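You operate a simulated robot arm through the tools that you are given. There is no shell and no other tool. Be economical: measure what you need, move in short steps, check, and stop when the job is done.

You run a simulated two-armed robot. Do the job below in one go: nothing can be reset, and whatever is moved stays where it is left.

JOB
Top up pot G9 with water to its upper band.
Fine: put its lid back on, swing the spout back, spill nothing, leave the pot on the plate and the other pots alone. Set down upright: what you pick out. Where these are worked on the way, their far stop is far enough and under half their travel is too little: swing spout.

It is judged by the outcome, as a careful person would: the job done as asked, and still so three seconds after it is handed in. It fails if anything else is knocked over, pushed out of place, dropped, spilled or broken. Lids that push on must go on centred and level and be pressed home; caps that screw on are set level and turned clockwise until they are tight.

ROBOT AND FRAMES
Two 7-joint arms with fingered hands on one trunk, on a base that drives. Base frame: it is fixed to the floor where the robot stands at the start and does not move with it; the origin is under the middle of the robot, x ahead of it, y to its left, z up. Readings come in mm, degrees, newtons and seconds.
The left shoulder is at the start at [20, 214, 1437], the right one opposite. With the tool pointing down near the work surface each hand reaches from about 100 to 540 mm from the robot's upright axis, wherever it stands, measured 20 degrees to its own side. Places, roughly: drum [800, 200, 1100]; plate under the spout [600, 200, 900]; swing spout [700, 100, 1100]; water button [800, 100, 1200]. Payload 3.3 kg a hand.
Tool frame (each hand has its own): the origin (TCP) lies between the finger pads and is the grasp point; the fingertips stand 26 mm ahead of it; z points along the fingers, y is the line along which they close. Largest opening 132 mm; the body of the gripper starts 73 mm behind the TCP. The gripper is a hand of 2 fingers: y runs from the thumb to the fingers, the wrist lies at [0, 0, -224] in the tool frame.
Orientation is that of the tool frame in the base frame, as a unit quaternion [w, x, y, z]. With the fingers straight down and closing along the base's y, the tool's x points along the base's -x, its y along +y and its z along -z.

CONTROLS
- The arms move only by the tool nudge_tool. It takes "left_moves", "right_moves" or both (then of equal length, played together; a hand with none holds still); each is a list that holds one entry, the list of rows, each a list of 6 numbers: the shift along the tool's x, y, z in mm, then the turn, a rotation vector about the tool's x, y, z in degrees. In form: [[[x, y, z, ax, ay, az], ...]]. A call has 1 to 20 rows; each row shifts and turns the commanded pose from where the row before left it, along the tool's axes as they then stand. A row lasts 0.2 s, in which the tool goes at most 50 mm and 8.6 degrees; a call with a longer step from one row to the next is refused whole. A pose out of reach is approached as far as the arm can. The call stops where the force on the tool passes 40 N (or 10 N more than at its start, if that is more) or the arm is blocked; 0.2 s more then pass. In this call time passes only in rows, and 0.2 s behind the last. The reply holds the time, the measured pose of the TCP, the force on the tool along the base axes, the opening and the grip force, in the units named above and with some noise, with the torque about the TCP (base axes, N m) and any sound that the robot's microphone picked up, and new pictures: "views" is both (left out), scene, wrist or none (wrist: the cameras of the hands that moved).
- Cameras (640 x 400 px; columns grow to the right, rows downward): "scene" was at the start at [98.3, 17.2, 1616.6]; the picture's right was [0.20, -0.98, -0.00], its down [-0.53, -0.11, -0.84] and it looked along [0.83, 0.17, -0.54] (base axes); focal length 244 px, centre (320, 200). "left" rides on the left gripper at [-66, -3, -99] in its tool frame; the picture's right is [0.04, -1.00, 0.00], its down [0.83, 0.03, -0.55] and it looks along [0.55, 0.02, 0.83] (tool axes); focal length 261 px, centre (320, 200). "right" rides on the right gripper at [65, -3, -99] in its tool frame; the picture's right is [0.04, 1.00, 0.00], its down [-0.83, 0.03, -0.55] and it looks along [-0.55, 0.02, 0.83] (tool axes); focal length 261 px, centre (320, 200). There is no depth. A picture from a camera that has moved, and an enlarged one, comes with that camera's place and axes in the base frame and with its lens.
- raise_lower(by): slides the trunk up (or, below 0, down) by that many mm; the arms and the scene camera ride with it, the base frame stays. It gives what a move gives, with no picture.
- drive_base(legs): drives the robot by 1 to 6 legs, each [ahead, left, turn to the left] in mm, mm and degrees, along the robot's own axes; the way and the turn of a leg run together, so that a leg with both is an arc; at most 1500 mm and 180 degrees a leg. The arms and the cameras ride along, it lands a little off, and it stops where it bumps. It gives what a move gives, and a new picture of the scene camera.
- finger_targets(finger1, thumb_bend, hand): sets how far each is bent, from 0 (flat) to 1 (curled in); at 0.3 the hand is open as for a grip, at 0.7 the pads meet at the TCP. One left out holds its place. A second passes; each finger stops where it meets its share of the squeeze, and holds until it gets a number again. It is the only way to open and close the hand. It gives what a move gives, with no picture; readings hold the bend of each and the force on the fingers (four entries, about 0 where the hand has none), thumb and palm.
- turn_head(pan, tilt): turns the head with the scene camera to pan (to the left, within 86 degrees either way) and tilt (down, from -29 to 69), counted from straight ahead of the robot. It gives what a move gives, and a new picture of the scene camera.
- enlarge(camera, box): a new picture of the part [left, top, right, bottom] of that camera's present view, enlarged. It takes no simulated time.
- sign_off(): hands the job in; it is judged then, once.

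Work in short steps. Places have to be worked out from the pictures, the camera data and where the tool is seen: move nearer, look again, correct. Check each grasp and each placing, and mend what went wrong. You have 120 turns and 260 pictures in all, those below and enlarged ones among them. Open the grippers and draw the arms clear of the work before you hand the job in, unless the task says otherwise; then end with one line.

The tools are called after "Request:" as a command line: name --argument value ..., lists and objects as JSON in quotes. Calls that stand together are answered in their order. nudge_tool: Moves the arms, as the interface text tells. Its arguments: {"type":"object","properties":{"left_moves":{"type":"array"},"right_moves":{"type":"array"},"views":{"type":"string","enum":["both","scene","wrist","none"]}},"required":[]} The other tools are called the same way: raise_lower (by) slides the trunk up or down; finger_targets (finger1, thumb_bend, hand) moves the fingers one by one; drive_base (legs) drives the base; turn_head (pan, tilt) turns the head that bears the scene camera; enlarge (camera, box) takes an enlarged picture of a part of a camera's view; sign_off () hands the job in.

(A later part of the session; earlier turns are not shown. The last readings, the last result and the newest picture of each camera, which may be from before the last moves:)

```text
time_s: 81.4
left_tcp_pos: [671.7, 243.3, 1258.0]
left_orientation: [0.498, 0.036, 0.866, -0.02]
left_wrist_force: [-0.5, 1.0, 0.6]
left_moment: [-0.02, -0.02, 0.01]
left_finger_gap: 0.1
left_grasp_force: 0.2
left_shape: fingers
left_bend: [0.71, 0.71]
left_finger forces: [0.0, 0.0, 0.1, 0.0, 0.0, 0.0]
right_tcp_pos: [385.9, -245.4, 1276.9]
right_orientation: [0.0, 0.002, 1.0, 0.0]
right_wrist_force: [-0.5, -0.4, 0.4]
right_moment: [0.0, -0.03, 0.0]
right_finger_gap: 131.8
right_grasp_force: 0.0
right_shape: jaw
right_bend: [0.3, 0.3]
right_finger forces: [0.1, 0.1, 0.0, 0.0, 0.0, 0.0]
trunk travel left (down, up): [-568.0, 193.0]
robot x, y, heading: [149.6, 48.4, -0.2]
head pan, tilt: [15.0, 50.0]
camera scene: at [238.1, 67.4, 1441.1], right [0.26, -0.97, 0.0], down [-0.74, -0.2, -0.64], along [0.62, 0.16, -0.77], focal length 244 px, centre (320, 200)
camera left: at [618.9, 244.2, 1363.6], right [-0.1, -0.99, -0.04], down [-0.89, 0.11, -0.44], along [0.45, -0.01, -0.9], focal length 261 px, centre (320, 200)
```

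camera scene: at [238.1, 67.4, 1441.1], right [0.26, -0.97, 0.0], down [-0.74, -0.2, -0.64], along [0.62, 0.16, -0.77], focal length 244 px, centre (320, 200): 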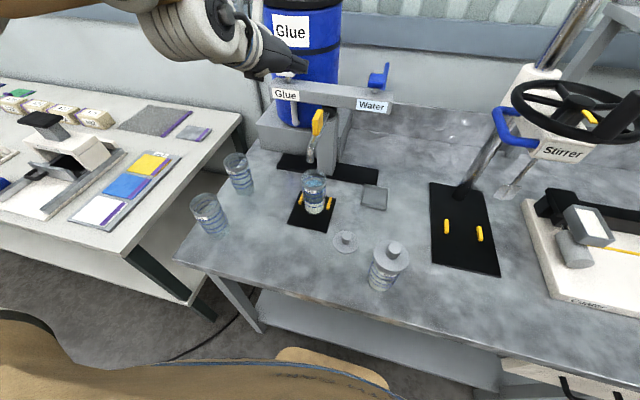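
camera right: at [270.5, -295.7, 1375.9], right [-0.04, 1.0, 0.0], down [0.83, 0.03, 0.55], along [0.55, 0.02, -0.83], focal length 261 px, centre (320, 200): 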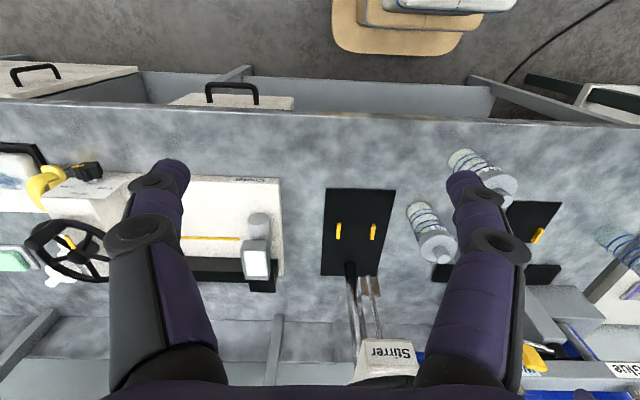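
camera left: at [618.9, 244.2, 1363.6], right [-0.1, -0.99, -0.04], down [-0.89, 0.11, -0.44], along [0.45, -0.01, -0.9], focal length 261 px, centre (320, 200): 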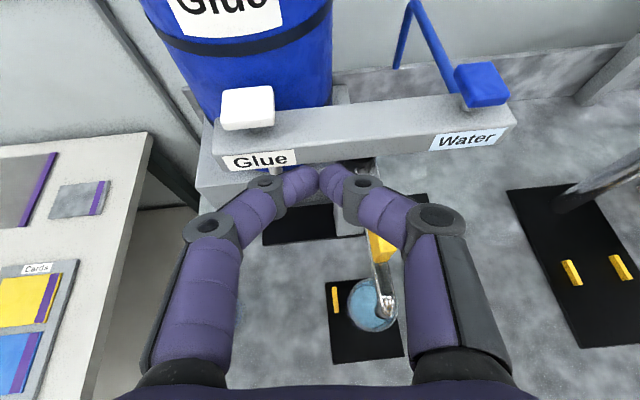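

The tab is at about (690,196). I lower the fingers beside it (tip z≈1140).

Request:
nudge_tool --left_moves '[[[30.3, 2, 17.5, 0, 0, 0], [30.3, 2, 17.5, 0, 0, 0], [30.3, 2, 17.5, 0, 0, 0]]]'

```text
time_s: 82.2
left_tcp_pos: [672.3, 246.4, 1152.2]
left_orientation: [0.5, 0.035, 0.865, -0.019]
left_wrist_force: [0.8, 0.5, 0.9]
left_moment: [0.01, 0.0, 0.0]
left_finger_gap: 0.0
left_grasp_force: 0.0
left_shape: fingers
left_bend: [0.71, 0.71]
left_finger forces: [0.1, 0.0, 0.1, 0.1, 0.1, 0.1]
right_tcp_pos: [386.9, -246.6, 1275.6]
right_orientation: [0.0, 0.002, 1.0, 0.0]
right_wrist_force: [0.1, 0.8, -0.3]
right_moment: [0.05, 0.0, 0.01]
right_finger_gap: 132.0
right_grasp_force: 0.0
right_shape: jaw
right_bend: [0.3, 0.3]
right_finger forces: [0.1, 0.0, 0.0, 0.1, 0.1, 0.0]
trunk travel left (down, up): [-568.0, 193.0]
robot x, y, heading: [152.5, 46.9, -0.1]
head pan, tilt: [15.0, 50.0]
camera scene: at [238.9, 66.6, 1441.1], right [0.26, -0.97, 0.0], down [-0.74, -0.2, -0.64], along [0.62, 0.16, -0.77], focal length 244 px, centre (320, 200)
camera left: at [619.7, 248.1, 1258.1], right [-0.1, -0.99, -0.04], down [-0.89, 0.11, -0.44], along [0.45, -0.01, -0.9], focal length 261 px, centre (320, 200)
```

scene: 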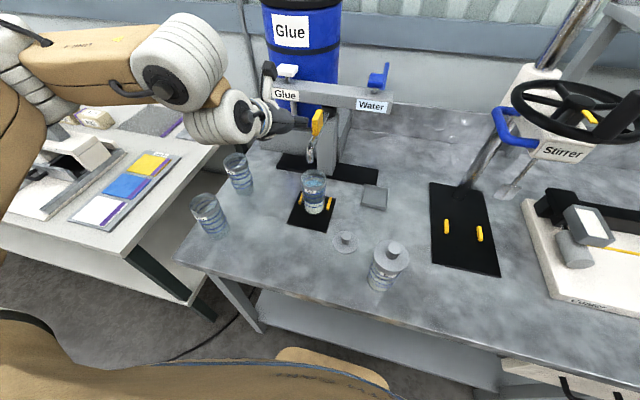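
left: 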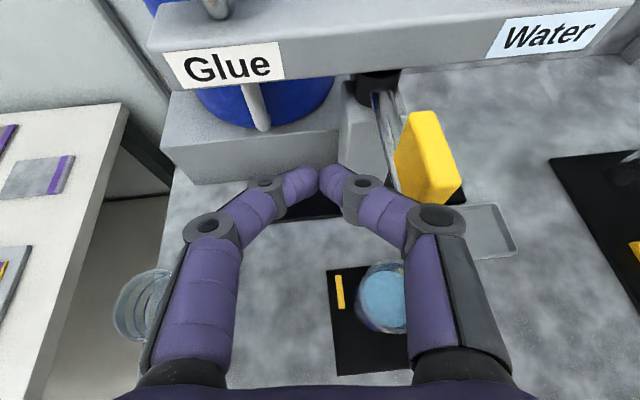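

The tab is just right of the thumb. I push right (-y) in half steps and check.

Request:
nudge_tool --left_moves '[[[-0.9, -22.5, 1.6, 0, 0, 0], [-0.9, -22.5, 1.6, 0, 0, 0], [-0.8, -18, 1.3, 0, 0, 0], [-0.8, -18, 1.3, 0, 0, 0]]]'

```text
time_s: 83.2
left_tcp_pos: [671.6, 164.2, 1150.7]
left_orientation: [0.499, 0.035, 0.866, -0.018]
left_wrist_force: [0.0, 0.4, -0.5]
left_moment: [0.02, -0.01, 0.03]
left_finger_gap: 0.1
left_grasp_force: 0.0
left_shape: fingers
left_bend: [0.71, 0.71]
left_finger forces: [0.1, 0.1, 0.1, 0.1, 0.0, 0.1]
right_tcp_pos: [386.9, -246.3, 1277.1]
right_orientation: [0.001, 0.001, 1.0, 0.001]
right_wrist_force: [-0.7, -0.2, 0.4]
right_moment: [-0.03, -0.01, -0.01]
right_finger_gap: 132.2
right_grasp_force: 0.1
right_shape: jaw
right_bend: [0.3, 0.3]
right_finger forces: [0.0, 0.0, 0.0, 0.0, 0.0, 0.1]
trunk travel left (down, up): [-568.0, 193.0]
robot x, y, heading: [153.3, 44.9, -0.4]
head pan, tilt: [15.0, 50.0]
camera scene: at [238.5, 65.3, 1441.1], right [0.26, -0.97, 0.0], down [-0.74, -0.2, -0.64], along [0.62, 0.16, -0.77], focal length 244 px, centre (320, 200)
camera left: at [619.9, 164.8, 1257.3], right [-0.1, -0.99, -0.04], down [-0.89, 0.11, -0.44], along [0.44, -0.01, -0.9], focal length 261 px, centre (320, 200)
```

scene: 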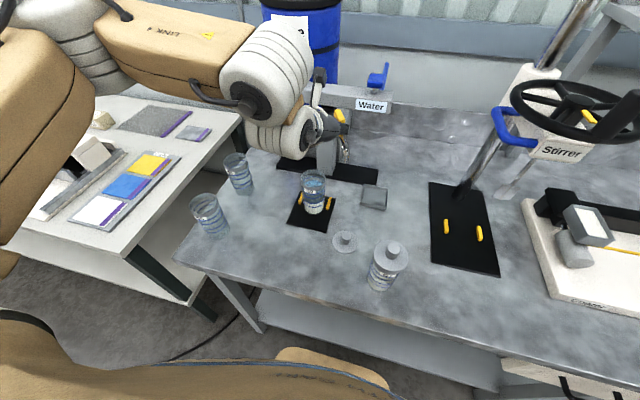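
left: 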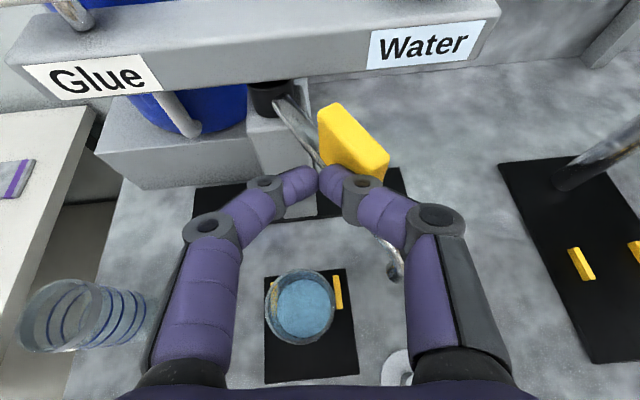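

The spout is swinging with little force and the pot is undisturbed. I continue the arc toward its home.

Request:
nudge_tool --left_moves '[[[-4.95, -16.8, 8.6, 0, 0, 0], [-4.95, -16.8, 8.6, 0, 0, 0], [-7.6, -13.8, 13.1, 0, 0, 0], [-8.5, -10.7, 14.7, 0, 0, 0]]]'

```text
time_s: 84.2
left_tcp_pos: [717.0, 105.5, 1151.8]
left_orientation: [0.499, 0.036, 0.866, -0.018]
left_wrist_force: [-8.1, 1.9, -2.4]
left_moment: [0.02, 0.13, -0.02]
left_finger_gap: 0.1
left_grasp_force: 4.8
left_shape: fingers
left_bend: [0.71, 0.72]
left_finger forces: [0.1, 0.0, 0.0, 0.1, 9.8, 0.1]
right_tcp_pos: [384.4, -246.2, 1275.8]
right_orientation: [0.001, 0.002, 1.0, -0.001]
right_wrist_force: [0.1, 0.2, -0.5]
right_moment: [0.02, 0.0, 0.02]
right_finger_gap: 131.9
right_grasp_force: 0.0
right_shape: jaw
right_bend: [0.3, 0.3]
right_finger forces: [0.1, 0.1, 0.0, 0.1, 0.0, 0.0]
trunk travel left (down, up): [-568.0, 193.0]
robot x, y, heading: [148.8, 48.2, 0.0]
head pan, tilt: [15.0, 50.0]
camera scene: at [235.7, 66.1, 1441.3], right [0.26, -0.97, 0.0], down [-0.74, -0.2, -0.64], along [0.62, 0.16, -0.77], focal length 244 px, centre (320, 200)
camera left: at [664.3, 105.8, 1257.7], right [-0.1, -0.99, -0.04], down [-0.89, 0.11, -0.44], along [0.44, -0.01, -0.9], focal length 261 px, centre (320, 200)
```

scene: 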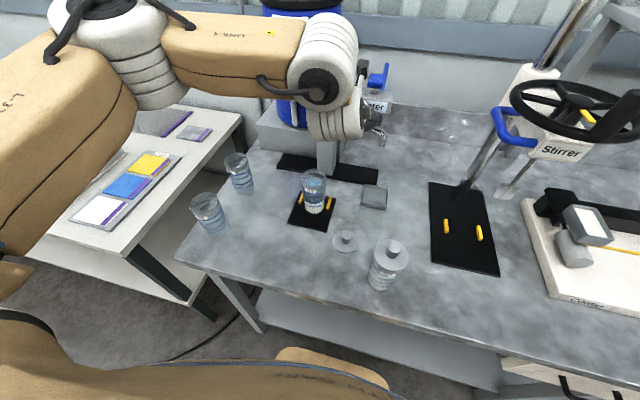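
left: 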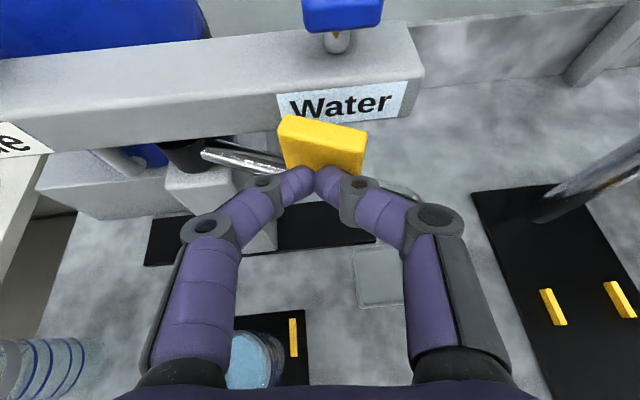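

Force is up to 8 N, so it is near its home stop. I compare the tip position with the original (pixel ≈(381,145) in this view).

Request:
enlarge --camera "scene" --box '[250, 100, 400, 250]'

```text
2.67 times, centred on (325, 175) of scene
camera zoom: at [235.7, 66.1, 1441.3], right [0.26, -0.97, 0.0], down [-0.74, -0.2, -0.64], along [0.62, 0.16, -0.77], focal length 651 px, centre (307, 267)
```

zoom: 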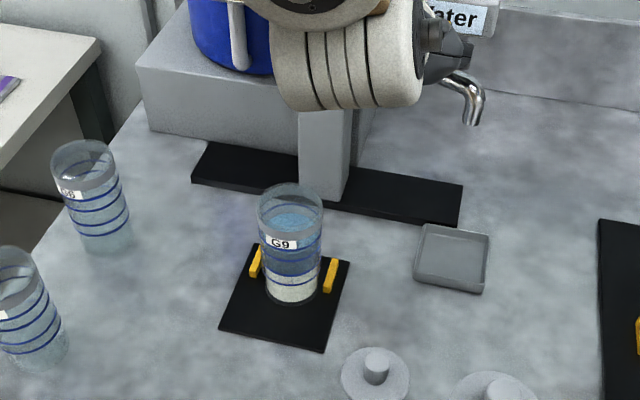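

The spout tip is exactly at its original place. I retreat from the tab, pitch the tool back to vertical, and open the fingers for the lid knob.

Request:
nudge_tool --left_moves '[[[0, 0, -20, 0, 0, 0], [0, 0, -40, 0, 0, 0], [0, 0, 0, 0, 8.57, 0], [0, 0, 0, 0, 8.57, 0], [0, 0, 0, 0, 8.57, 0], [0, 0, 0, 0, 8.57, 0], [0, 0, 0, 0, 8.57, 0], [0, 0, 0, 0, 8.57, 0], [0, 0, 0, 0, 8.57, 0]]]' --views "none"

Request:
finger_targets --hand "left" --finger1 0.5 --thumb_bend 0.5

```text
time_s: 86.4
left_tcp_pos: [644.2, 146.9, 1177.2]
left_orientation: [0.002, -0.006, 1.0, -0.029]
left_wrist_force: [0.6, -0.1, 0.8]
left_moment: [-0.01, 0.04, -0.03]
left_finger_gap: 0.0
left_grasp_force: 0.1
left_shape: fingers
left_bend: [0.71, 0.71]
left_finger forces: [0.1, 0.0, 0.0, 0.1, 0.0, 0.1]
left hand out of reach, approached as far as the arm can: row 9
right_tcp_pos: [386.6, -246.0, 1276.1]
right_orientation: [0.0, 0.003, 1.0, 0.0]
right_wrist_force: [-0.1, 0.7, -0.3]
right_moment: [-0.02, 0.02, 0.01]
right_finger_gap: 131.9
right_grasp_force: 0.0
right_shape: jaw
right_bend: [0.3, 0.3]
right_finger forces: [0.0, 0.0, 0.0, 0.0, 0.0, 0.0]
trunk travel left (down, up): [-568.0, 193.0]
robot x, y, heading: [149.2, 45.8, -0.3]
head pan, tilt: [15.0, 50.0]
stopped in row 9 (left hand): the arm was blocked; the commanded pose is now the measured one
```

```text
time_s: 87.4
left_tcp_pos: [643.4, 145.8, 1176.5]
left_orientation: [0.002, -0.006, 1.0, -0.029]
left_wrist_force: [0.9, 0.5, -0.4]
left_moment: [0.02, 0.01, 0.02]
left_finger_gap: 65.9
left_grasp_force: 0.0
left_shape: fingers
left_bend: [0.5, 0.5]
left_finger forces: [0.1, 0.0, 0.0, 0.1, 0.0, 0.1]
right_tcp_pos: [386.1, -246.9, 1276.3]
right_orientation: [-0.001, 0.002, 1.0, 0.001]
right_wrist_force: [0.5, 0.1, 0.1]
right_moment: [0.01, 0.02, 0.02]
right_finger_gap: 131.9
right_grasp_force: 0.1
right_shape: jaw
right_bend: [0.3, 0.3]
right_finger forces: [0.0, 0.0, 0.1, 0.1, 0.0, 0.1]
trunk travel left (down, up): [-568.0, 193.0]
robot x, y, heading: [150.1, 47.3, -0.6]
head pan, tilt: [15.0, 50.0]
```

Small tilt to correct. I level the tool and move above the lid at (557,84).

Request:
nudge_tool --left_moves '[[[28.7, -20.7, 25, -1.1, 0.06, 0.23], [28.7, -20.7, 25, -1.1, 0.06, 0.23], [28.7, -20.7, 25, -1.1, 0.06, 0.23], [0, 0, 35, 0, 0, 0], [0, 0, 35, 0, 0, 0]]]'

Request:
enlarge --camera "scene" --box '[300, 180, 400, 270]'

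```text
time_s: 88.6
left_tcp_pos: [555.7, 78.4, 1033.8]
left_orientation: [0.0, 0.003, 1.0, 0.002]
left_wrist_force: [0.0, 0.0, -0.3]
left_moment: [0.02, 0.01, 0.01]
left_finger_gap: 66.1
left_grasp_force: 0.1
left_shape: fingers
left_bend: [0.5, 0.5]
left_finger forces: [0.0, 0.1, 0.0, 0.0, 0.0, 0.0]
right_tcp_pos: [385.9, -246.6, 1277.2]
right_orientation: [0.0, 0.002, 1.0, 0.0]
right_wrist_force: [-0.2, 1.4, -0.3]
right_moment: [0.02, 0.0, -0.01]
right_finger_gap: 131.9
right_grasp_force: 0.1
right_shape: jaw
right_bend: [0.3, 0.3]
right_finger forces: [0.0, 0.0, 0.1, 0.1, 0.1, 0.0]
trunk travel left (down, up): [-568.0, 193.0]
robot x, y, heading: [152.9, 45.7, -0.1]
head pan, tilt: [15.0, 50.0]
camera scene: at [238.4, 65.6, 1441.1], right [0.26, -0.97, 0.0], down [-0.74, -0.2, -0.64], along [0.62, 0.16, -0.77], focal length 244 px, centre (320, 200)
camera left: at [621.9, 74.6, 1132.8], right [-0.05, -1.0, 0.0], down [-0.83, 0.04, 0.55], along [-0.55, 0.03, -0.83], focal length 261 px, centre (320, 200)
```

scene: 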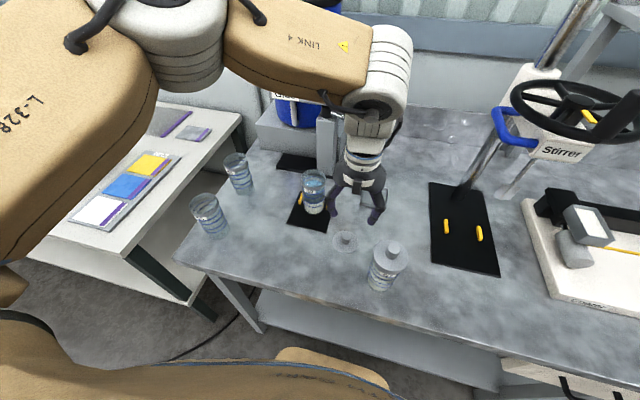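
left: 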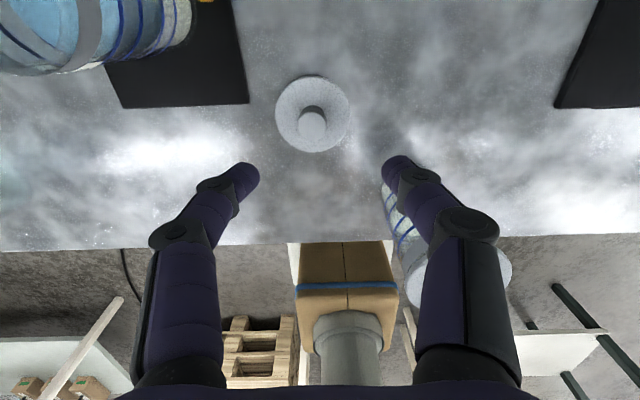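

```text
4.44 times, centred on (350, 225) of scene
camera zoom: at [238.4, 65.6, 1441.1], right [0.26, -0.97, 0.0], down [-0.74, -0.2, -0.64], along [0.62, 0.16, -0.77], focal length 1084 px, centre (187, 89)
```

zoom: 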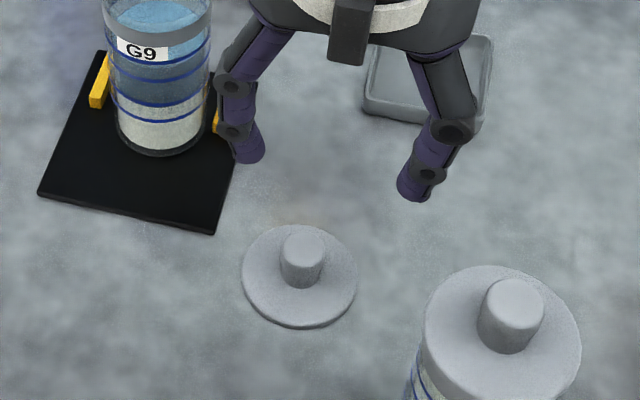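

The lid knob is at about (560,84). I centre and descend to TCP z≈945 with fingers straddling.

Request:
nudge_tool --left_moves '[[[-4.5, 5.5, 20, 0, 0, 0], [0, 0, 35, 0, 0, 0], [0, 0, 34, 0, 0, 0]]]'

Request:
enlarge --camera "scene" --box '[310, 200, 380, 260]'

```text
time_s: 89.4
left_tcp_pos: [560.2, 82.9, 946.2]
left_orientation: [0.001, 0.002, 1.0, 0.001]
left_wrist_force: [-0.3, 0.1, -0.6]
left_moment: [0.0, 0.0, 0.01]
left_finger_gap: 66.0
left_grasp_force: 0.1
left_shape: fingers
left_bend: [0.5, 0.5]
left_finger forces: [0.0, 0.1, 0.0, 0.0, 0.1, 0.0]
right_tcp_pos: [386.5, -245.8, 1276.6]
right_orientation: [0.0, 0.001, 1.0, 0.0]
right_wrist_force: [-0.1, 0.1, -0.5]
right_moment: [-0.03, 0.01, 0.02]
right_finger_gap: 132.2
right_grasp_force: 0.0
right_shape: jaw
right_bend: [0.3, 0.3]
right_finger forces: [0.0, 0.0, 0.0, 0.0, 0.0, 0.0]
trunk travel left (down, up): [-568.0, 193.0]
robot x, y, heading: [152.9, 50.6, -0.2]
head pan, tilt: [15.0, 50.0]
camera scene: at [238.9, 66.0, 1441.1], right [0.26, -0.97, 0.0], down [-0.74, -0.2, -0.64], along [0.62, 0.16, -0.77], focal length 244 px, centre (320, 200)
camera left: at [625.7, 80.3, 1044.7], right [-0.05, -1.0, 0.0], down [-0.83, 0.04, 0.55], along [-0.55, 0.03, -0.83], focal length 261 px, centre (320, 200)
```

scene: 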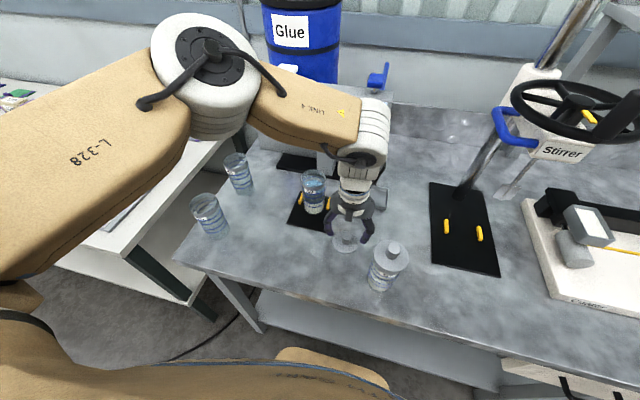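
left: 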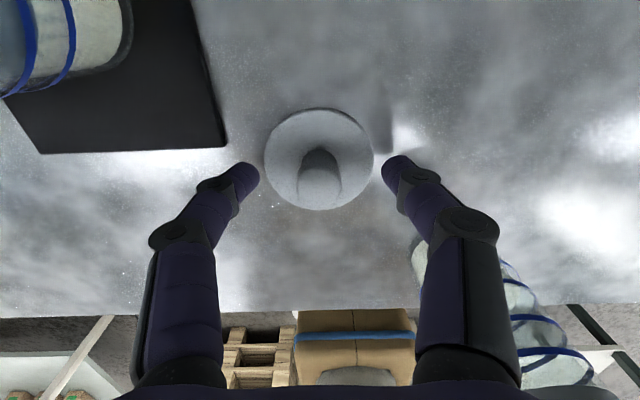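

```text
6.67 times, centred on (345, 230) of scene
camera zoom: at [238.9, 66.0, 1441.1], right [0.26, -0.97, 0.0], down [-0.74, -0.2, -0.64], along [0.62, 0.16, -0.77], focal length 1627 px, centre (153, 0)
```

zoom: 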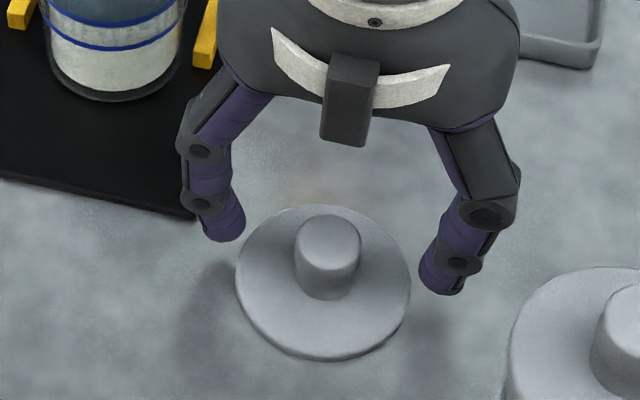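

The fingertips straddle the knob. I descend 3 mm more and close in two stages.

Request:
nudge_tool --left_moves '[[[0, 0, 3, 0, 0, 0]]]' --views "none"

Request:
finger_targets --hand "left" --finger1 0.62 --thumb_bend 0.62

Request:
finger_targets --hand "left" --finger1 0.75 --thumb_bend 0.75

Request:
enlarge --camera "scene" --box '[310, 200, 380, 260]'

Request:
enlarge --camera "left" --box '[220, 90, 420, 250]'

```text
time_s: 89.8
left_tcp_pos: [559.6, 83.7, 943.0]
left_orientation: [0.0, 0.003, 1.0, 0.001]
left_wrist_force: [0.3, -0.1, 1.4]
left_moment: [-0.01, -0.01, -0.01]
left_finger_gap: 66.4
left_grasp_force: 0.1
left_shape: fingers
left_bend: [0.5, 0.5]
left_finger forces: [0.0, 0.0, 0.0, 0.0, 0.1, 0.0]
right_tcp_pos: [386.4, -247.2, 1275.3]
right_orientation: [0.0, 0.002, 1.0, 0.0]
right_wrist_force: [0.6, -0.7, 0.2]
right_moment: [0.02, 0.0, -0.03]
right_finger_gap: 131.8
right_grasp_force: 0.1
right_shape: jaw
right_bend: [0.3, 0.3]
right_finger forces: [0.0, 0.0, 0.1, 0.0, 0.0, 0.0]
trunk travel left (down, up): [-568.0, 193.0]
robot x, y, heading: [150.6, 45.5, -0.2]
head pan, tilt: [15.0, 50.0]
```

```text
time_s: 90.8
left_tcp_pos: [560.5, 85.0, 942.9]
left_orientation: [-0.001, 0.003, 1.0, 0.001]
left_wrist_force: [-0.1, 0.4, 0.7]
left_moment: [0.01, 0.01, -0.05]
left_finger_gap: 27.1
left_grasp_force: 0.0
left_shape: fingers
left_bend: [0.62, 0.62]
left_finger forces: [0.0, 0.0, 0.0, 0.0, 0.0, 0.0]
right_tcp_pos: [386.0, -247.2, 1275.8]
right_orientation: [0.0, 0.001, 1.0, 0.0]
right_wrist_force: [0.5, 0.3, -0.3]
right_moment: [-0.01, 0.01, 0.04]
right_finger_gap: 131.8
right_grasp_force: 0.0
right_shape: jaw
right_bend: [0.3, 0.3]
right_finger forces: [0.0, 0.0, 0.0, 0.0, 0.0, 0.0]
trunk travel left (down, up): [-568.0, 193.0]
robot x, y, heading: [155.4, 46.3, -0.1]
head pan, tilt: [15.0, 50.0]
```

```text
time_s: 91.8
left_tcp_pos: [559.7, 84.8, 942.7]
left_orientation: [0.0, 0.003, 1.0, 0.001]
left_wrist_force: [0.0, -0.3, -0.9]
left_moment: [-0.03, 0.02, 0.02]
left_finger_gap: 17.7
left_grasp_force: 10.8
left_shape: fingers
left_bend: [0.7, 0.68]
left_finger forces: [10.8, 0.0, 0.1, 0.0, 10.8, 0.0]
right_tcp_pos: [386.8, -246.2, 1276.2]
right_orientation: [0.0, 0.002, 1.0, 0.0]
right_wrist_force: [0.7, -1.2, -0.5]
right_moment: [-0.03, 0.01, -0.01]
right_finger_gap: 132.0
right_grasp_force: 0.1
right_shape: jaw
right_bend: [0.3, 0.3]
right_finger forces: [0.0, 0.0, 0.0, 0.0, 0.1, 0.1]
trunk travel left (down, up): [-568.0, 193.0]
robot x, y, heading: [149.1, 43.8, -0.2]
head pan, tilt: [15.0, 50.0]
```

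```text
6.67 times, centred on (345, 230) of scene
camera zoom: at [238.4, 65.9, 1441.1], right [0.26, -0.97, 0.0], down [-0.74, -0.2, -0.64], along [0.62, 0.16, -0.77], focal length 1627 px, centre (153, 0)
```

zoom: 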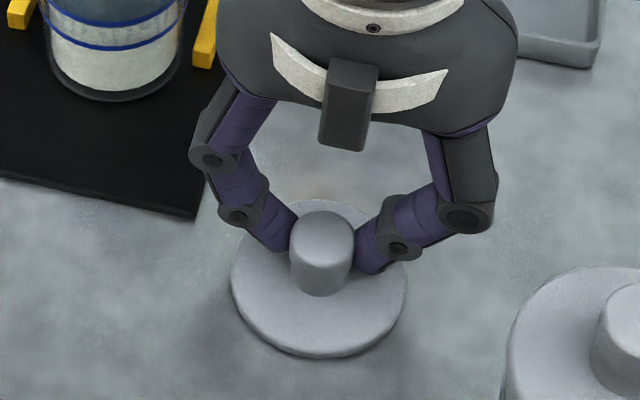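

```text
2.50 times, centred on (320, 170) of left
camera zoom: at [626.1, 80.3, 1041.5], right [-0.05, -1.0, 0.0], down [-0.83, 0.04, 0.55], along [-0.55, 0.03, -0.83], focal length 652 px, centre (320, 275)
```

zoom: 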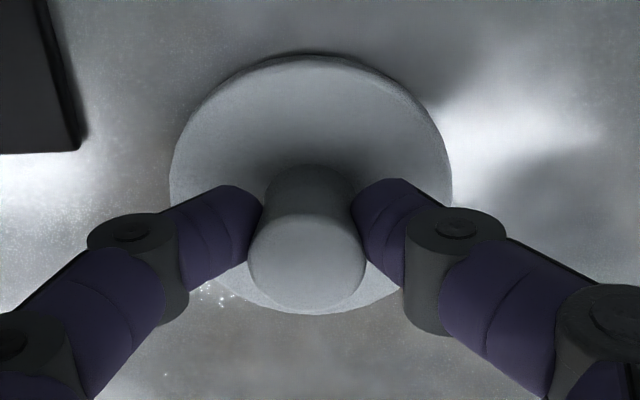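

The knob is gripped at 10.8 N, nearly centred. I lift the lid and carry it over the pot.

Request:
nudge_tool --left_moves '[[[0, 0, -10, 0, 0, 0], [0, 0, -30, 0, 0, 0], [0, 0, -40, 0, 0, 0], [0, 0, -40, 0, 0, 0], [0, 0, -30, 0, 0, 0], [-17, 20, 0, 0, 0, 0], [-17, 20, 0, 0, 0, 0], [-17, 20, 0, 0, 0, 0], [-17, 20, 0, 0, 0, 0], [-16, 20, 0, 0, 0, 0]]]'

Request:
enlarge --camera "scene" --box '[280, 130, 350, 220]'

```text
time_s: 94.0
left_tcp_pos: [645.4, 185.4, 1093.1]
left_orientation: [0.002, 0.003, 1.0, 0.0]
left_wrist_force: [0.2, 0.2, -0.5]
left_moment: [-0.01, -0.01, 0.01]
left_finger_gap: 17.6
left_grasp_force: 10.7
left_shape: fingers
left_bend: [0.7, 0.68]
left_finger forces: [10.6, 0.0, 0.0, 0.0, 10.7, 0.1]
right_tcp_pos: [385.7, -246.1, 1275.4]
right_orientation: [-0.001, 0.002, 1.0, 0.0]
right_wrist_force: [-0.5, -0.1, 0.0]
right_moment: [-0.02, 0.0, 0.02]
right_finger_gap: 132.0
right_grasp_force: 0.0
right_shape: jaw
right_bend: [0.3, 0.3]
right_finger forces: [0.1, 0.0, 0.1, 0.0, 0.1, 0.0]
trunk travel left (down, up): [-568.0, 193.0]
robot x, y, heading: [153.8, 48.4, -0.1]
head pan, tilt: [15.0, 50.0]
camera scene: at [238.8, 66.1, 1441.1], right [0.26, -0.97, 0.0], down [-0.74, -0.2, -0.64], along [0.62, 0.16, -0.77], focal length 244 px, centre (320, 200)
camera left: at [710.9, 181.8, 1191.7], right [-0.05, -1.0, 0.0], down [-0.83, 0.04, 0.55], along [-0.55, 0.03, -0.83], focal length 261 px, centre (320, 200)
```

scene: 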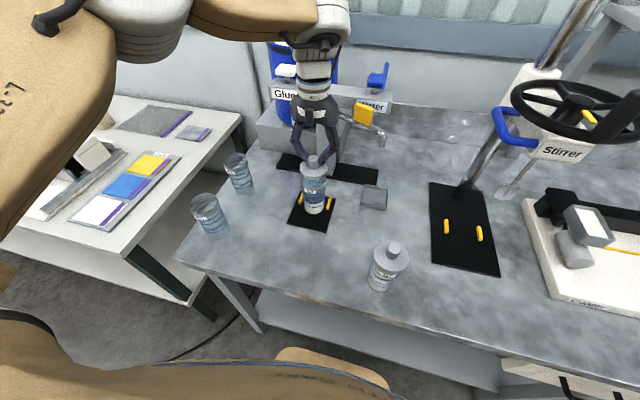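
left: 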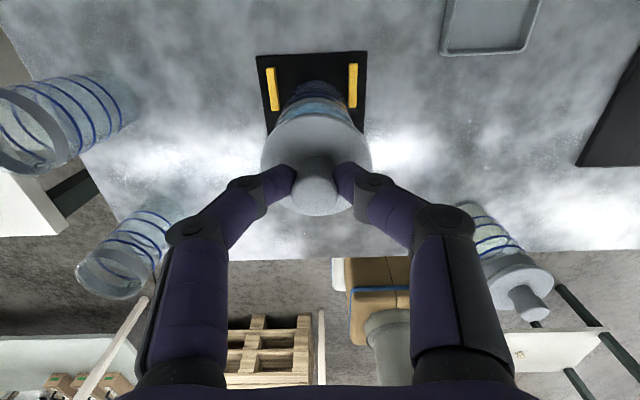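

```text
4.44 times, centred on (315, 175) of scene
camera zoom: at [238.8, 66.1, 1441.1], right [0.26, -0.97, 0.0], down [-0.74, -0.2, -0.64], along [0.62, 0.16, -0.77], focal length 1084 px, centre (342, 311)
```

zoom: 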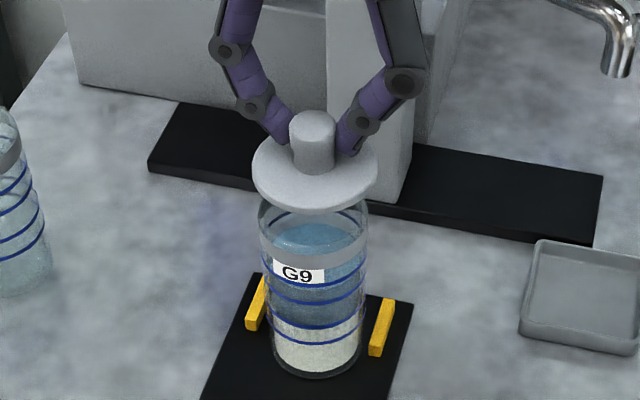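

Lid held level above the pot. I shift 2 mm left, lower to about 8–10 mm above the rim, and compare concentricity there.

Request:
nudge_tool --left_moves '[[[0, 2, 10, 0, 0, 0], [0, 0, 10, 0, 0, 0]]]' --views "none"

Request:
enlarge --camera "scene" --box '[295, 145, 335, 195]'

Request:
enlarge --camera "left" --box '[240, 40, 400, 220]'

```text
time_s: 94.6
left_tcp_pos: [646.7, 187.6, 1073.4]
left_orientation: [0.001, 0.003, 1.0, 0.001]
left_wrist_force: [-0.5, -0.6, -0.6]
left_moment: [0.02, 0.03, -0.02]
left_finger_gap: 17.3
left_grasp_force: 10.9
left_shape: fingers
left_bend: [0.7, 0.68]
left_finger forces: [10.6, 0.0, 0.0, 0.0, 10.7, 0.0]
right_tcp_pos: [385.5, -247.1, 1276.9]
right_orientation: [0.0, 0.002, 1.0, 0.0]
right_wrist_force: [0.1, 0.1, 0.0]
right_moment: [0.03, 0.04, 0.0]
right_finger_gap: 131.7
right_grasp_force: 0.2
right_shape: jaw
right_bend: [0.3, 0.3]
right_finger forces: [0.0, 0.0, 0.0, 0.0, 0.0, 0.1]
trunk travel left (down, up): [-568.0, 193.0]
robot x, y, heading: [153.3, 45.8, 0.1]
head pan, tilt: [15.0, 50.0]
```

```text
8.00 times, centred on (315, 170) of scene
camera zoom: at [238.4, 65.8, 1441.1], right [0.26, -0.97, 0.0], down [-0.74, -0.2, -0.64], along [0.62, 0.16, -0.77], focal length 1952 px, centre (360, 440)
```

zoom: 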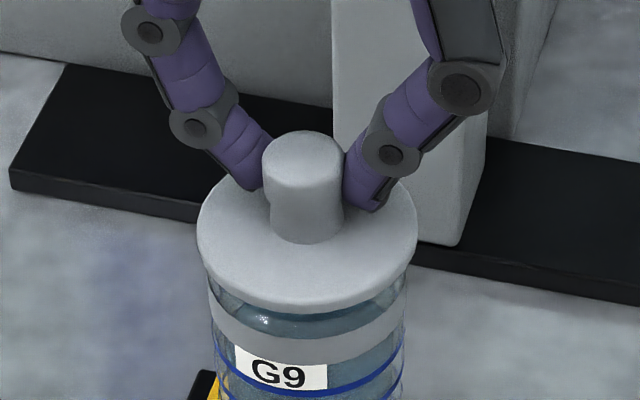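

```text
2.22 times, centred on (320, 130) of left
camera zoom: at [711.4, 183.3, 1171.5], right [-0.05, -1.0, 0.0], down [-0.83, 0.04, 0.55], along [-0.55, 0.03, -0.83], focal length 579 px, centre (320, 356)
```

zoom: 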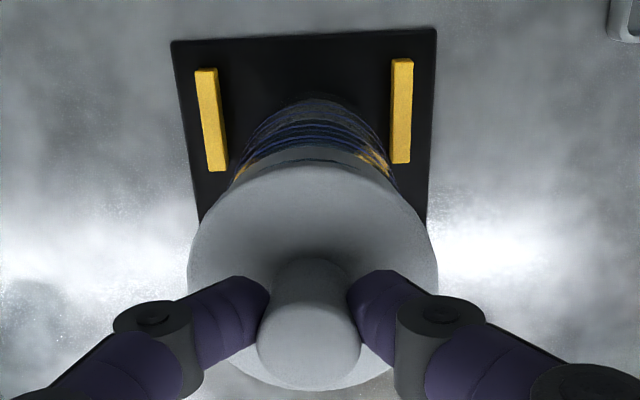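

At this height the lid and rim are concentric within about 1–2 mm (cols 307/307). I shift 1 mm ahead and lower slowly until contact.

Request:
nudge_tool --left_moves '[[[-1, 0, 4, 0, 0, 0], [0, 0, 3, 0, 0, 0], [0, 0, 2, 0, 0, 0]]]' --views "none"

Request:
enlarge --camera "scene" --box '[295, 145, 335, 195]'

Request:
enlarge --camera "left" --box '[240, 40, 400, 220]'

```text
time_s: 95.4
left_tcp_pos: [647.3, 187.4, 1063.7]
left_orientation: [0.001, 0.002, 1.0, 0.002]
left_wrist_force: [-0.9, 1.5, 1.5]
left_moment: [0.03, 0.01, 0.01]
left_finger_gap: 17.4
left_grasp_force: 11.1
left_shape: fingers
left_bend: [0.7, 0.68]
left_finger forces: [11.1, 0.0, 0.0, 0.0, 10.9, 0.0]
right_tcp_pos: [386.3, -246.3, 1274.7]
right_orientation: [0.0, 0.002, 1.0, 0.001]
right_wrist_force: [-0.6, -0.2, 0.5]
right_moment: [0.0, 0.02, 0.01]
right_finger_gap: 131.7
right_grasp_force: 0.0
right_shape: jaw
right_bend: [0.3, 0.3]
right_finger forces: [0.0, 0.0, 0.1, 0.0, 0.0, 0.1]
trunk travel left (down, up): [-568.0, 193.0]
robot x, y, heading: [151.4, 45.4, -0.4]
head pan, tilt: [15.0, 50.0]
heard: snap
```

```text
8.00 times, centred on (315, 170) of scene
camera zoom: at [238.3, 65.9, 1441.2], right [0.26, -0.97, 0.0], down [-0.74, -0.2, -0.64], along [0.62, 0.16, -0.77], focal length 1952 px, centre (360, 440)
```

zoom: 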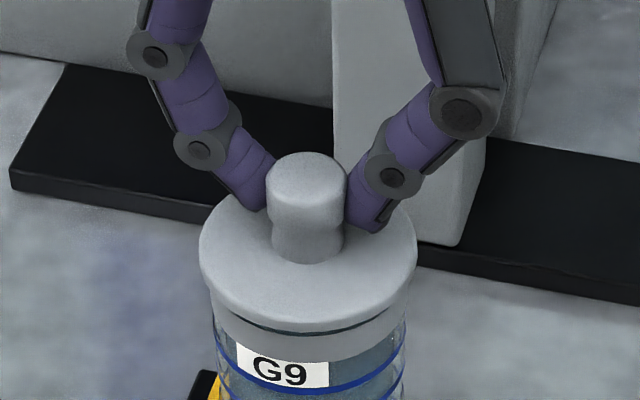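

```text
2.22 times, centred on (320, 130) of left
camera zoom: at [712.4, 182.9, 1162.3], right [-0.05, -1.0, 0.0], down [-0.83, 0.04, 0.55], along [-0.55, 0.03, -0.83], focal length 579 px, centre (320, 356)
```

zoom: 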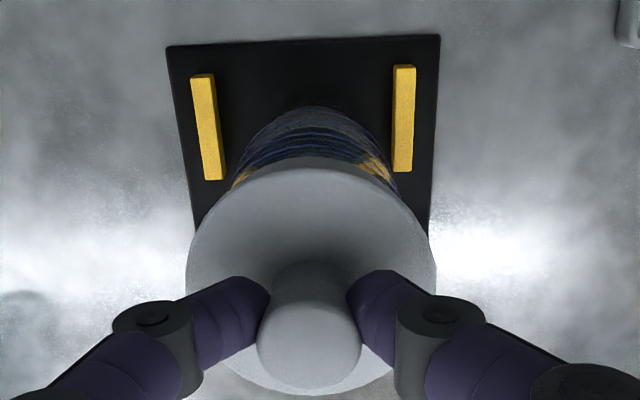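

A snap was heard at first contact, but a thin line remains under the lid. I press down further to drive it home.

Request:
nudge_tool --left_moves '[[[0, 0, 1.5, 0, 0, 0], [0, 0, 1.5, 0, 0, 0], [0, 0, 1.5, 0, 0, 0]]]' --views "none"

Request:
enlarge --camera "scene" --box '[295, 145, 335, 195]'

```text
time_s: 96.2
left_tcp_pos: [645.4, 186.1, 1061.5]
left_orientation: [0.002, 0.003, 1.0, 0.001]
left_wrist_force: [-0.4, -1.1, 16.8]
left_moment: [0.0, 0.06, -0.02]
left_finger_gap: 17.1
left_grasp_force: 14.1
left_shape: fingers
left_bend: [0.71, 0.66]
left_finger forces: [13.4, 0.0, 0.1, 0.1, 14.6, 0.1]
right_tcp_pos: [384.3, -247.0, 1276.2]
right_orientation: [0.001, 0.002, 1.0, 0.0]
right_wrist_force: [-0.5, -0.1, 0.1]
right_moment: [-0.04, 0.0, -0.02]
right_finger_gap: 131.8
right_grasp_force: 0.1
right_shape: jaw
right_bend: [0.3, 0.3]
right_finger forces: [0.0, 0.0, 0.1, 0.0, 0.0, 0.0]
trunk travel left (down, up): [-568.0, 193.0]
robot x, y, heading: [149.8, 48.0, -0.5]
head pan, tilt: [15.0, 50.0]
```

```text
8.00 times, centred on (315, 170) of scene
camera zoom: at [236.7, 65.3, 1441.4], right [0.26, -0.97, 0.0], down [-0.74, -0.2, -0.64], along [0.62, 0.16, -0.77], focal length 1952 px, centre (360, 440)
```

zoom: 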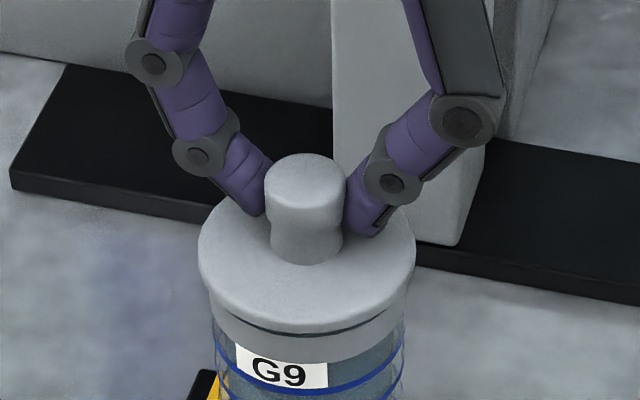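

17 N with no further travel. I press slightly harder (about 28 N) to be sure it is home.

Request:
nudge_tool --left_moves '[[[0, 0, 1.2, 0, 0, 0], [0, 0, 1.2, 0, 0, 0]]]' --views "none"

```text
time_s: 96.8
left_tcp_pos: [646.4, 185.6, 1058.8]
left_orientation: [0.003, 0.003, 1.0, 0.002]
left_wrist_force: [0.2, -0.7, 26.7]
left_moment: [0.12, 0.0, -0.02]
left_finger_gap: 16.5
left_grasp_force: 16.0
left_shape: fingers
left_bend: [0.72, 0.72]
left_finger forces: [15.6, 0.0, 0.1, 0.0, 16.2, 0.0]
right_tcp_pos: [383.3, -247.9, 1275.7]
right_orientation: [0.001, 0.002, 1.0, 0.0]
right_wrist_force: [-0.2, 0.6, -0.1]
right_moment: [0.03, 0.0, 0.0]
right_finger_gap: 132.1
right_grasp_force: 0.0
right_shape: jaw
right_bend: [0.3, 0.3]
right_finger forces: [0.0, 0.1, 0.0, 0.0, 0.0, 0.1]
trunk travel left (down, up): [-568.0, 193.0]
robot x, y, heading: [151.1, 48.2, -0.4]
head pan, tilt: [15.0, 50.0]
```

Pressed with 27 N, the lid is home. I ease the load off, release the knob in small steps and rise.

Request:
nudge_tool --left_moves '[[[0, 0, -2.5, 0, 0, 0], [0, 0, -2, 0, 0, 0]]]' --views "none"

Request:
finger_targets --hand "left" --finger1 0.63 --thumb_bend 0.63

```text
time_s: 97.4
left_tcp_pos: [645.4, 185.8, 1060.5]
left_orientation: [0.0, 0.003, 1.0, 0.002]
left_wrist_force: [0.9, 0.3, 7.6]
left_moment: [0.04, 0.04, -0.03]
left_finger_gap: 17.1
left_grasp_force: 12.0
left_shape: fingers
left_bend: [0.72, 0.71]
left_finger forces: [11.7, 0.1, 0.1, 0.0, 12.3, 0.0]
right_tcp_pos: [385.2, -247.4, 1276.6]
right_orientation: [0.001, 0.002, 1.0, 0.0]
right_wrist_force: [0.0, -0.4, -0.8]
right_moment: [-0.01, 0.03, 0.02]
right_finger_gap: 132.0
right_grasp_force: 0.1
right_shape: jaw
right_bend: [0.3, 0.3]
right_finger forces: [0.0, 0.0, 0.0, 0.0, 0.0, 0.0]
trunk travel left (down, up): [-568.0, 193.0]
robot x, y, heading: [153.2, 47.4, 0.1]
head pan, tilt: [15.0, 50.0]
```

```text
time_s: 98.4
left_tcp_pos: [647.6, 185.7, 1062.1]
left_orientation: [0.001, 0.002, 1.0, 0.001]
left_wrist_force: [-0.3, 0.7, -1.3]
left_moment: [0.04, 0.01, -0.05]
left_finger_gap: 23.7
left_grasp_force: 0.1
left_shape: fingers
left_bend: [0.63, 0.63]
left_finger forces: [0.3, 0.1, 0.0, 0.0, 0.0, 0.0]
right_tcp_pos: [385.9, -247.4, 1275.7]
right_orientation: [0.0, 0.002, 1.0, 0.0]
right_wrist_force: [-0.1, 0.3, 0.5]
right_moment: [0.01, 0.01, 0.0]
right_finger_gap: 131.9
right_grasp_force: 0.1
right_shape: jaw
right_bend: [0.3, 0.3]
right_finger forces: [0.0, 0.0, 0.0, 0.1, 0.0, 0.1]
trunk travel left (down, up): [-568.0, 193.0]
robot x, y, heading: [152.0, 43.9, -0.1]
head pan, tilt: [15.0, 50.0]
```

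The knob is free (gap 24 mm, no force). I rise a little, open, and rise clear.

Request:
nudge_tool --left_moves '[[[0, 0, -4, 0, 0, 0], [0, 0, -4, 0, 0, 0]]]' --views "none"

Request:
finger_targets --hand "left" --finger1 0.45 --thumb_bend 0.45

Request:
nudge_tool --left_moves '[[[0, 0, -20, 0, 0, 0], [0, 0, -30, 0, 0, 0], [25, 0, -30, 0, 0, 0], [30, 0, -20, 0, 0, 0], [40, 0, 0, 0, 0, 0]]]'

Request:
enlarge --camera "scene" --box '[290, 140, 340, 220]'

```text
time_s: 99.0
left_tcp_pos: [647.7, 186.8, 1069.4]
left_orientation: [0.001, 0.003, 1.0, 0.001]
left_wrist_force: [0.4, -0.8, 0.3]
left_moment: [-0.01, -0.04, 0.02]
left_finger_gap: 23.8
left_grasp_force: 0.2
left_shape: fingers
left_bend: [0.63, 0.63]
left_finger forces: [0.2, 0.1, 0.0, 0.0, 0.0, 0.0]
right_tcp_pos: [385.4, -246.5, 1277.6]
right_orientation: [0.001, 0.002, 1.0, 0.001]
right_wrist_force: [0.6, 0.2, 0.1]
right_moment: [0.01, 0.01, 0.02]
right_finger_gap: 131.9
right_grasp_force: 0.1
right_shape: jaw
right_bend: [0.3, 0.3]
right_finger forces: [0.0, 0.0, 0.1, 0.1, 0.0, 0.0]
trunk travel left (down, up): [-568.0, 193.0]
robot x, y, heading: [149.0, 46.0, -0.1]
head pan, tilt: [15.0, 50.0]
```

```text
time_s: 100.0
left_tcp_pos: [647.3, 186.9, 1069.9]
left_orientation: [0.0, 0.002, 1.0, 0.001]
left_wrist_force: [0.8, -0.5, -0.8]
left_moment: [-0.02, 0.0, 0.01]
left_finger_gap: 82.7
left_grasp_force: 0.0
left_shape: fingers
left_bend: [0.45, 0.45]
left_finger forces: [0.1, 0.0, 0.0, 0.0, 0.0, 0.0]
right_tcp_pos: [386.2, -245.9, 1276.1]
right_orientation: [0.0, 0.002, 1.0, 0.001]
right_wrist_force: [-0.1, -1.1, 0.4]
right_moment: [0.04, 0.01, 0.03]
right_finger_gap: 131.9
right_grasp_force: 0.0
right_shape: jaw
right_bend: [0.3, 0.3]
right_finger forces: [0.0, 0.0, 0.0, 0.0, 0.1, 0.0]
trunk travel left (down, up): [-568.0, 193.0]
robot x, y, heading: [145.9, 46.9, 0.2]
head pan, tilt: [15.0, 50.0]
```

```text
time_s: 101.2
left_tcp_pos: [551.4, 186.1, 1167.9]
left_orientation: [0.001, 0.002, 1.0, 0.001]
left_wrist_force: [-0.4, -0.2, -0.4]
left_moment: [0.0, -0.03, -0.02]
left_finger_gap: 82.8
left_grasp_force: 0.0
left_shape: fingers
left_bend: [0.45, 0.45]
left_finger forces: [0.0, 0.0, 0.1, 0.0, 0.0, 0.0]
right_tcp_pos: [384.6, -246.9, 1276.7]
right_orientation: [0.001, 0.002, 1.0, 0.001]
right_wrist_force: [-1.2, 0.0, 0.8]
right_moment: [-0.03, -0.02, 0.02]
right_finger_gap: 132.0
right_grasp_force: 0.0
right_shape: jaw
right_bend: [0.3, 0.3]
right_finger forces: [0.1, 0.0, 0.0, 0.1, 0.0, 0.1]
trunk travel left (down, up): [-568.0, 193.0]
robot x, y, heading: [152.2, 49.8, -0.2]
head pan, tilt: [15.0, 50.0]
camera scene: at [237.4, 66.8, 1441.2], right [0.26, -0.97, 0.0], down [-0.74, -0.2, -0.64], along [0.62, 0.16, -0.77], focal length 244 px, centre (320, 200)
camera left: at [616.4, 183.0, 1267.2], right [-0.05, -1.0, 0.0], down [-0.83, 0.04, 0.55], along [-0.55, 0.03, -0.83], focal length 261 px, centre (320, 200)
```

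scene: 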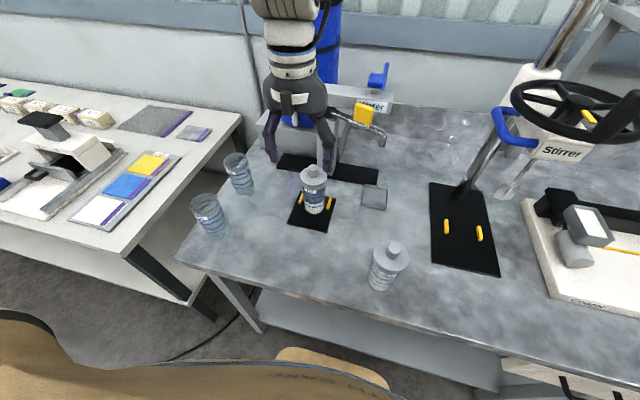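
left: 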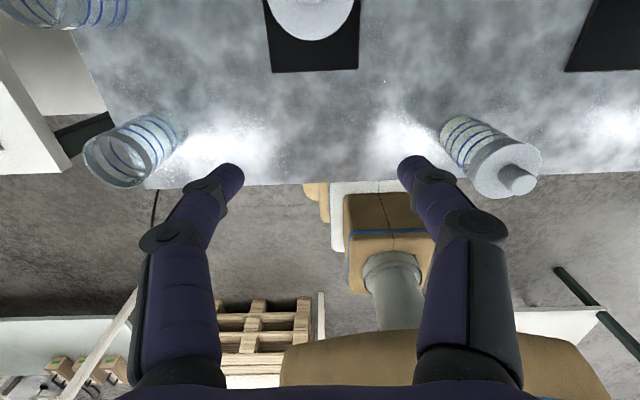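

```text
5.00 times, centred on (315, 180) of scene
camera zoom: at [237.4, 66.8, 1441.2], right [0.26, -0.97, 0.0], down [-0.74, -0.2, -0.64], along [0.62, 0.16, -0.77], focal length 1220 px, centre (345, 300)
```

zoom: 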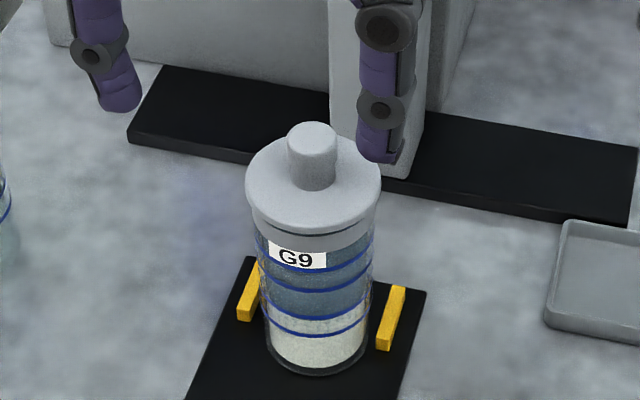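

The lid is on. I inspect closely for tilt and centring, also comparing with G7's factory fit.

Request:
enlarge --camera "scene" --box '[300, 163, 328, 193]'

Request:
enlarge --camera "scene" --box '[370, 236, 408, 276]'

```text
13.33 times, centred on (314, 178) of scene
camera zoom: at [237.4, 66.8, 1441.2], right [0.26, -0.97, 0.0], down [-0.74, -0.2, -0.64], along [0.62, 0.16, -0.77], focal length 3253 px, centre (400, 493)
```

zoom: 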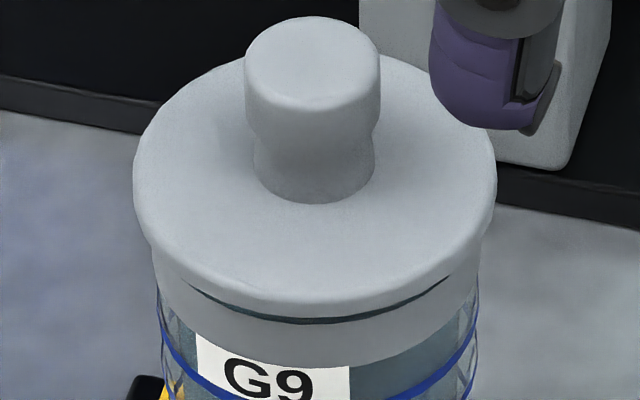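

```text
10.00 times, centred on (389, 256) of scene
camera zoom: at [237.4, 66.8, 1441.2], right [0.26, -0.97, 0.0], down [-0.74, -0.2, -0.64], along [0.62, 0.16, -0.77], focal length 2440 px, centre (-370, -360)
```

zoom: 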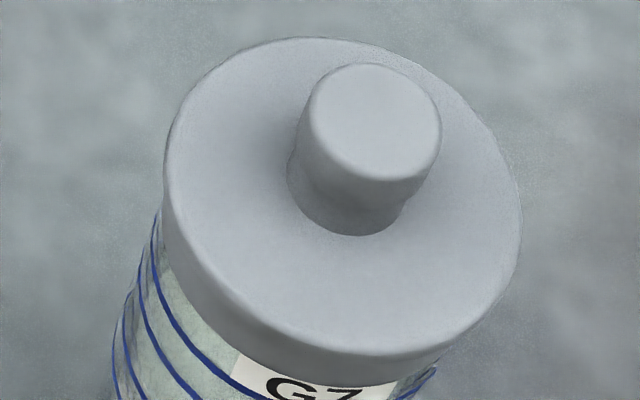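

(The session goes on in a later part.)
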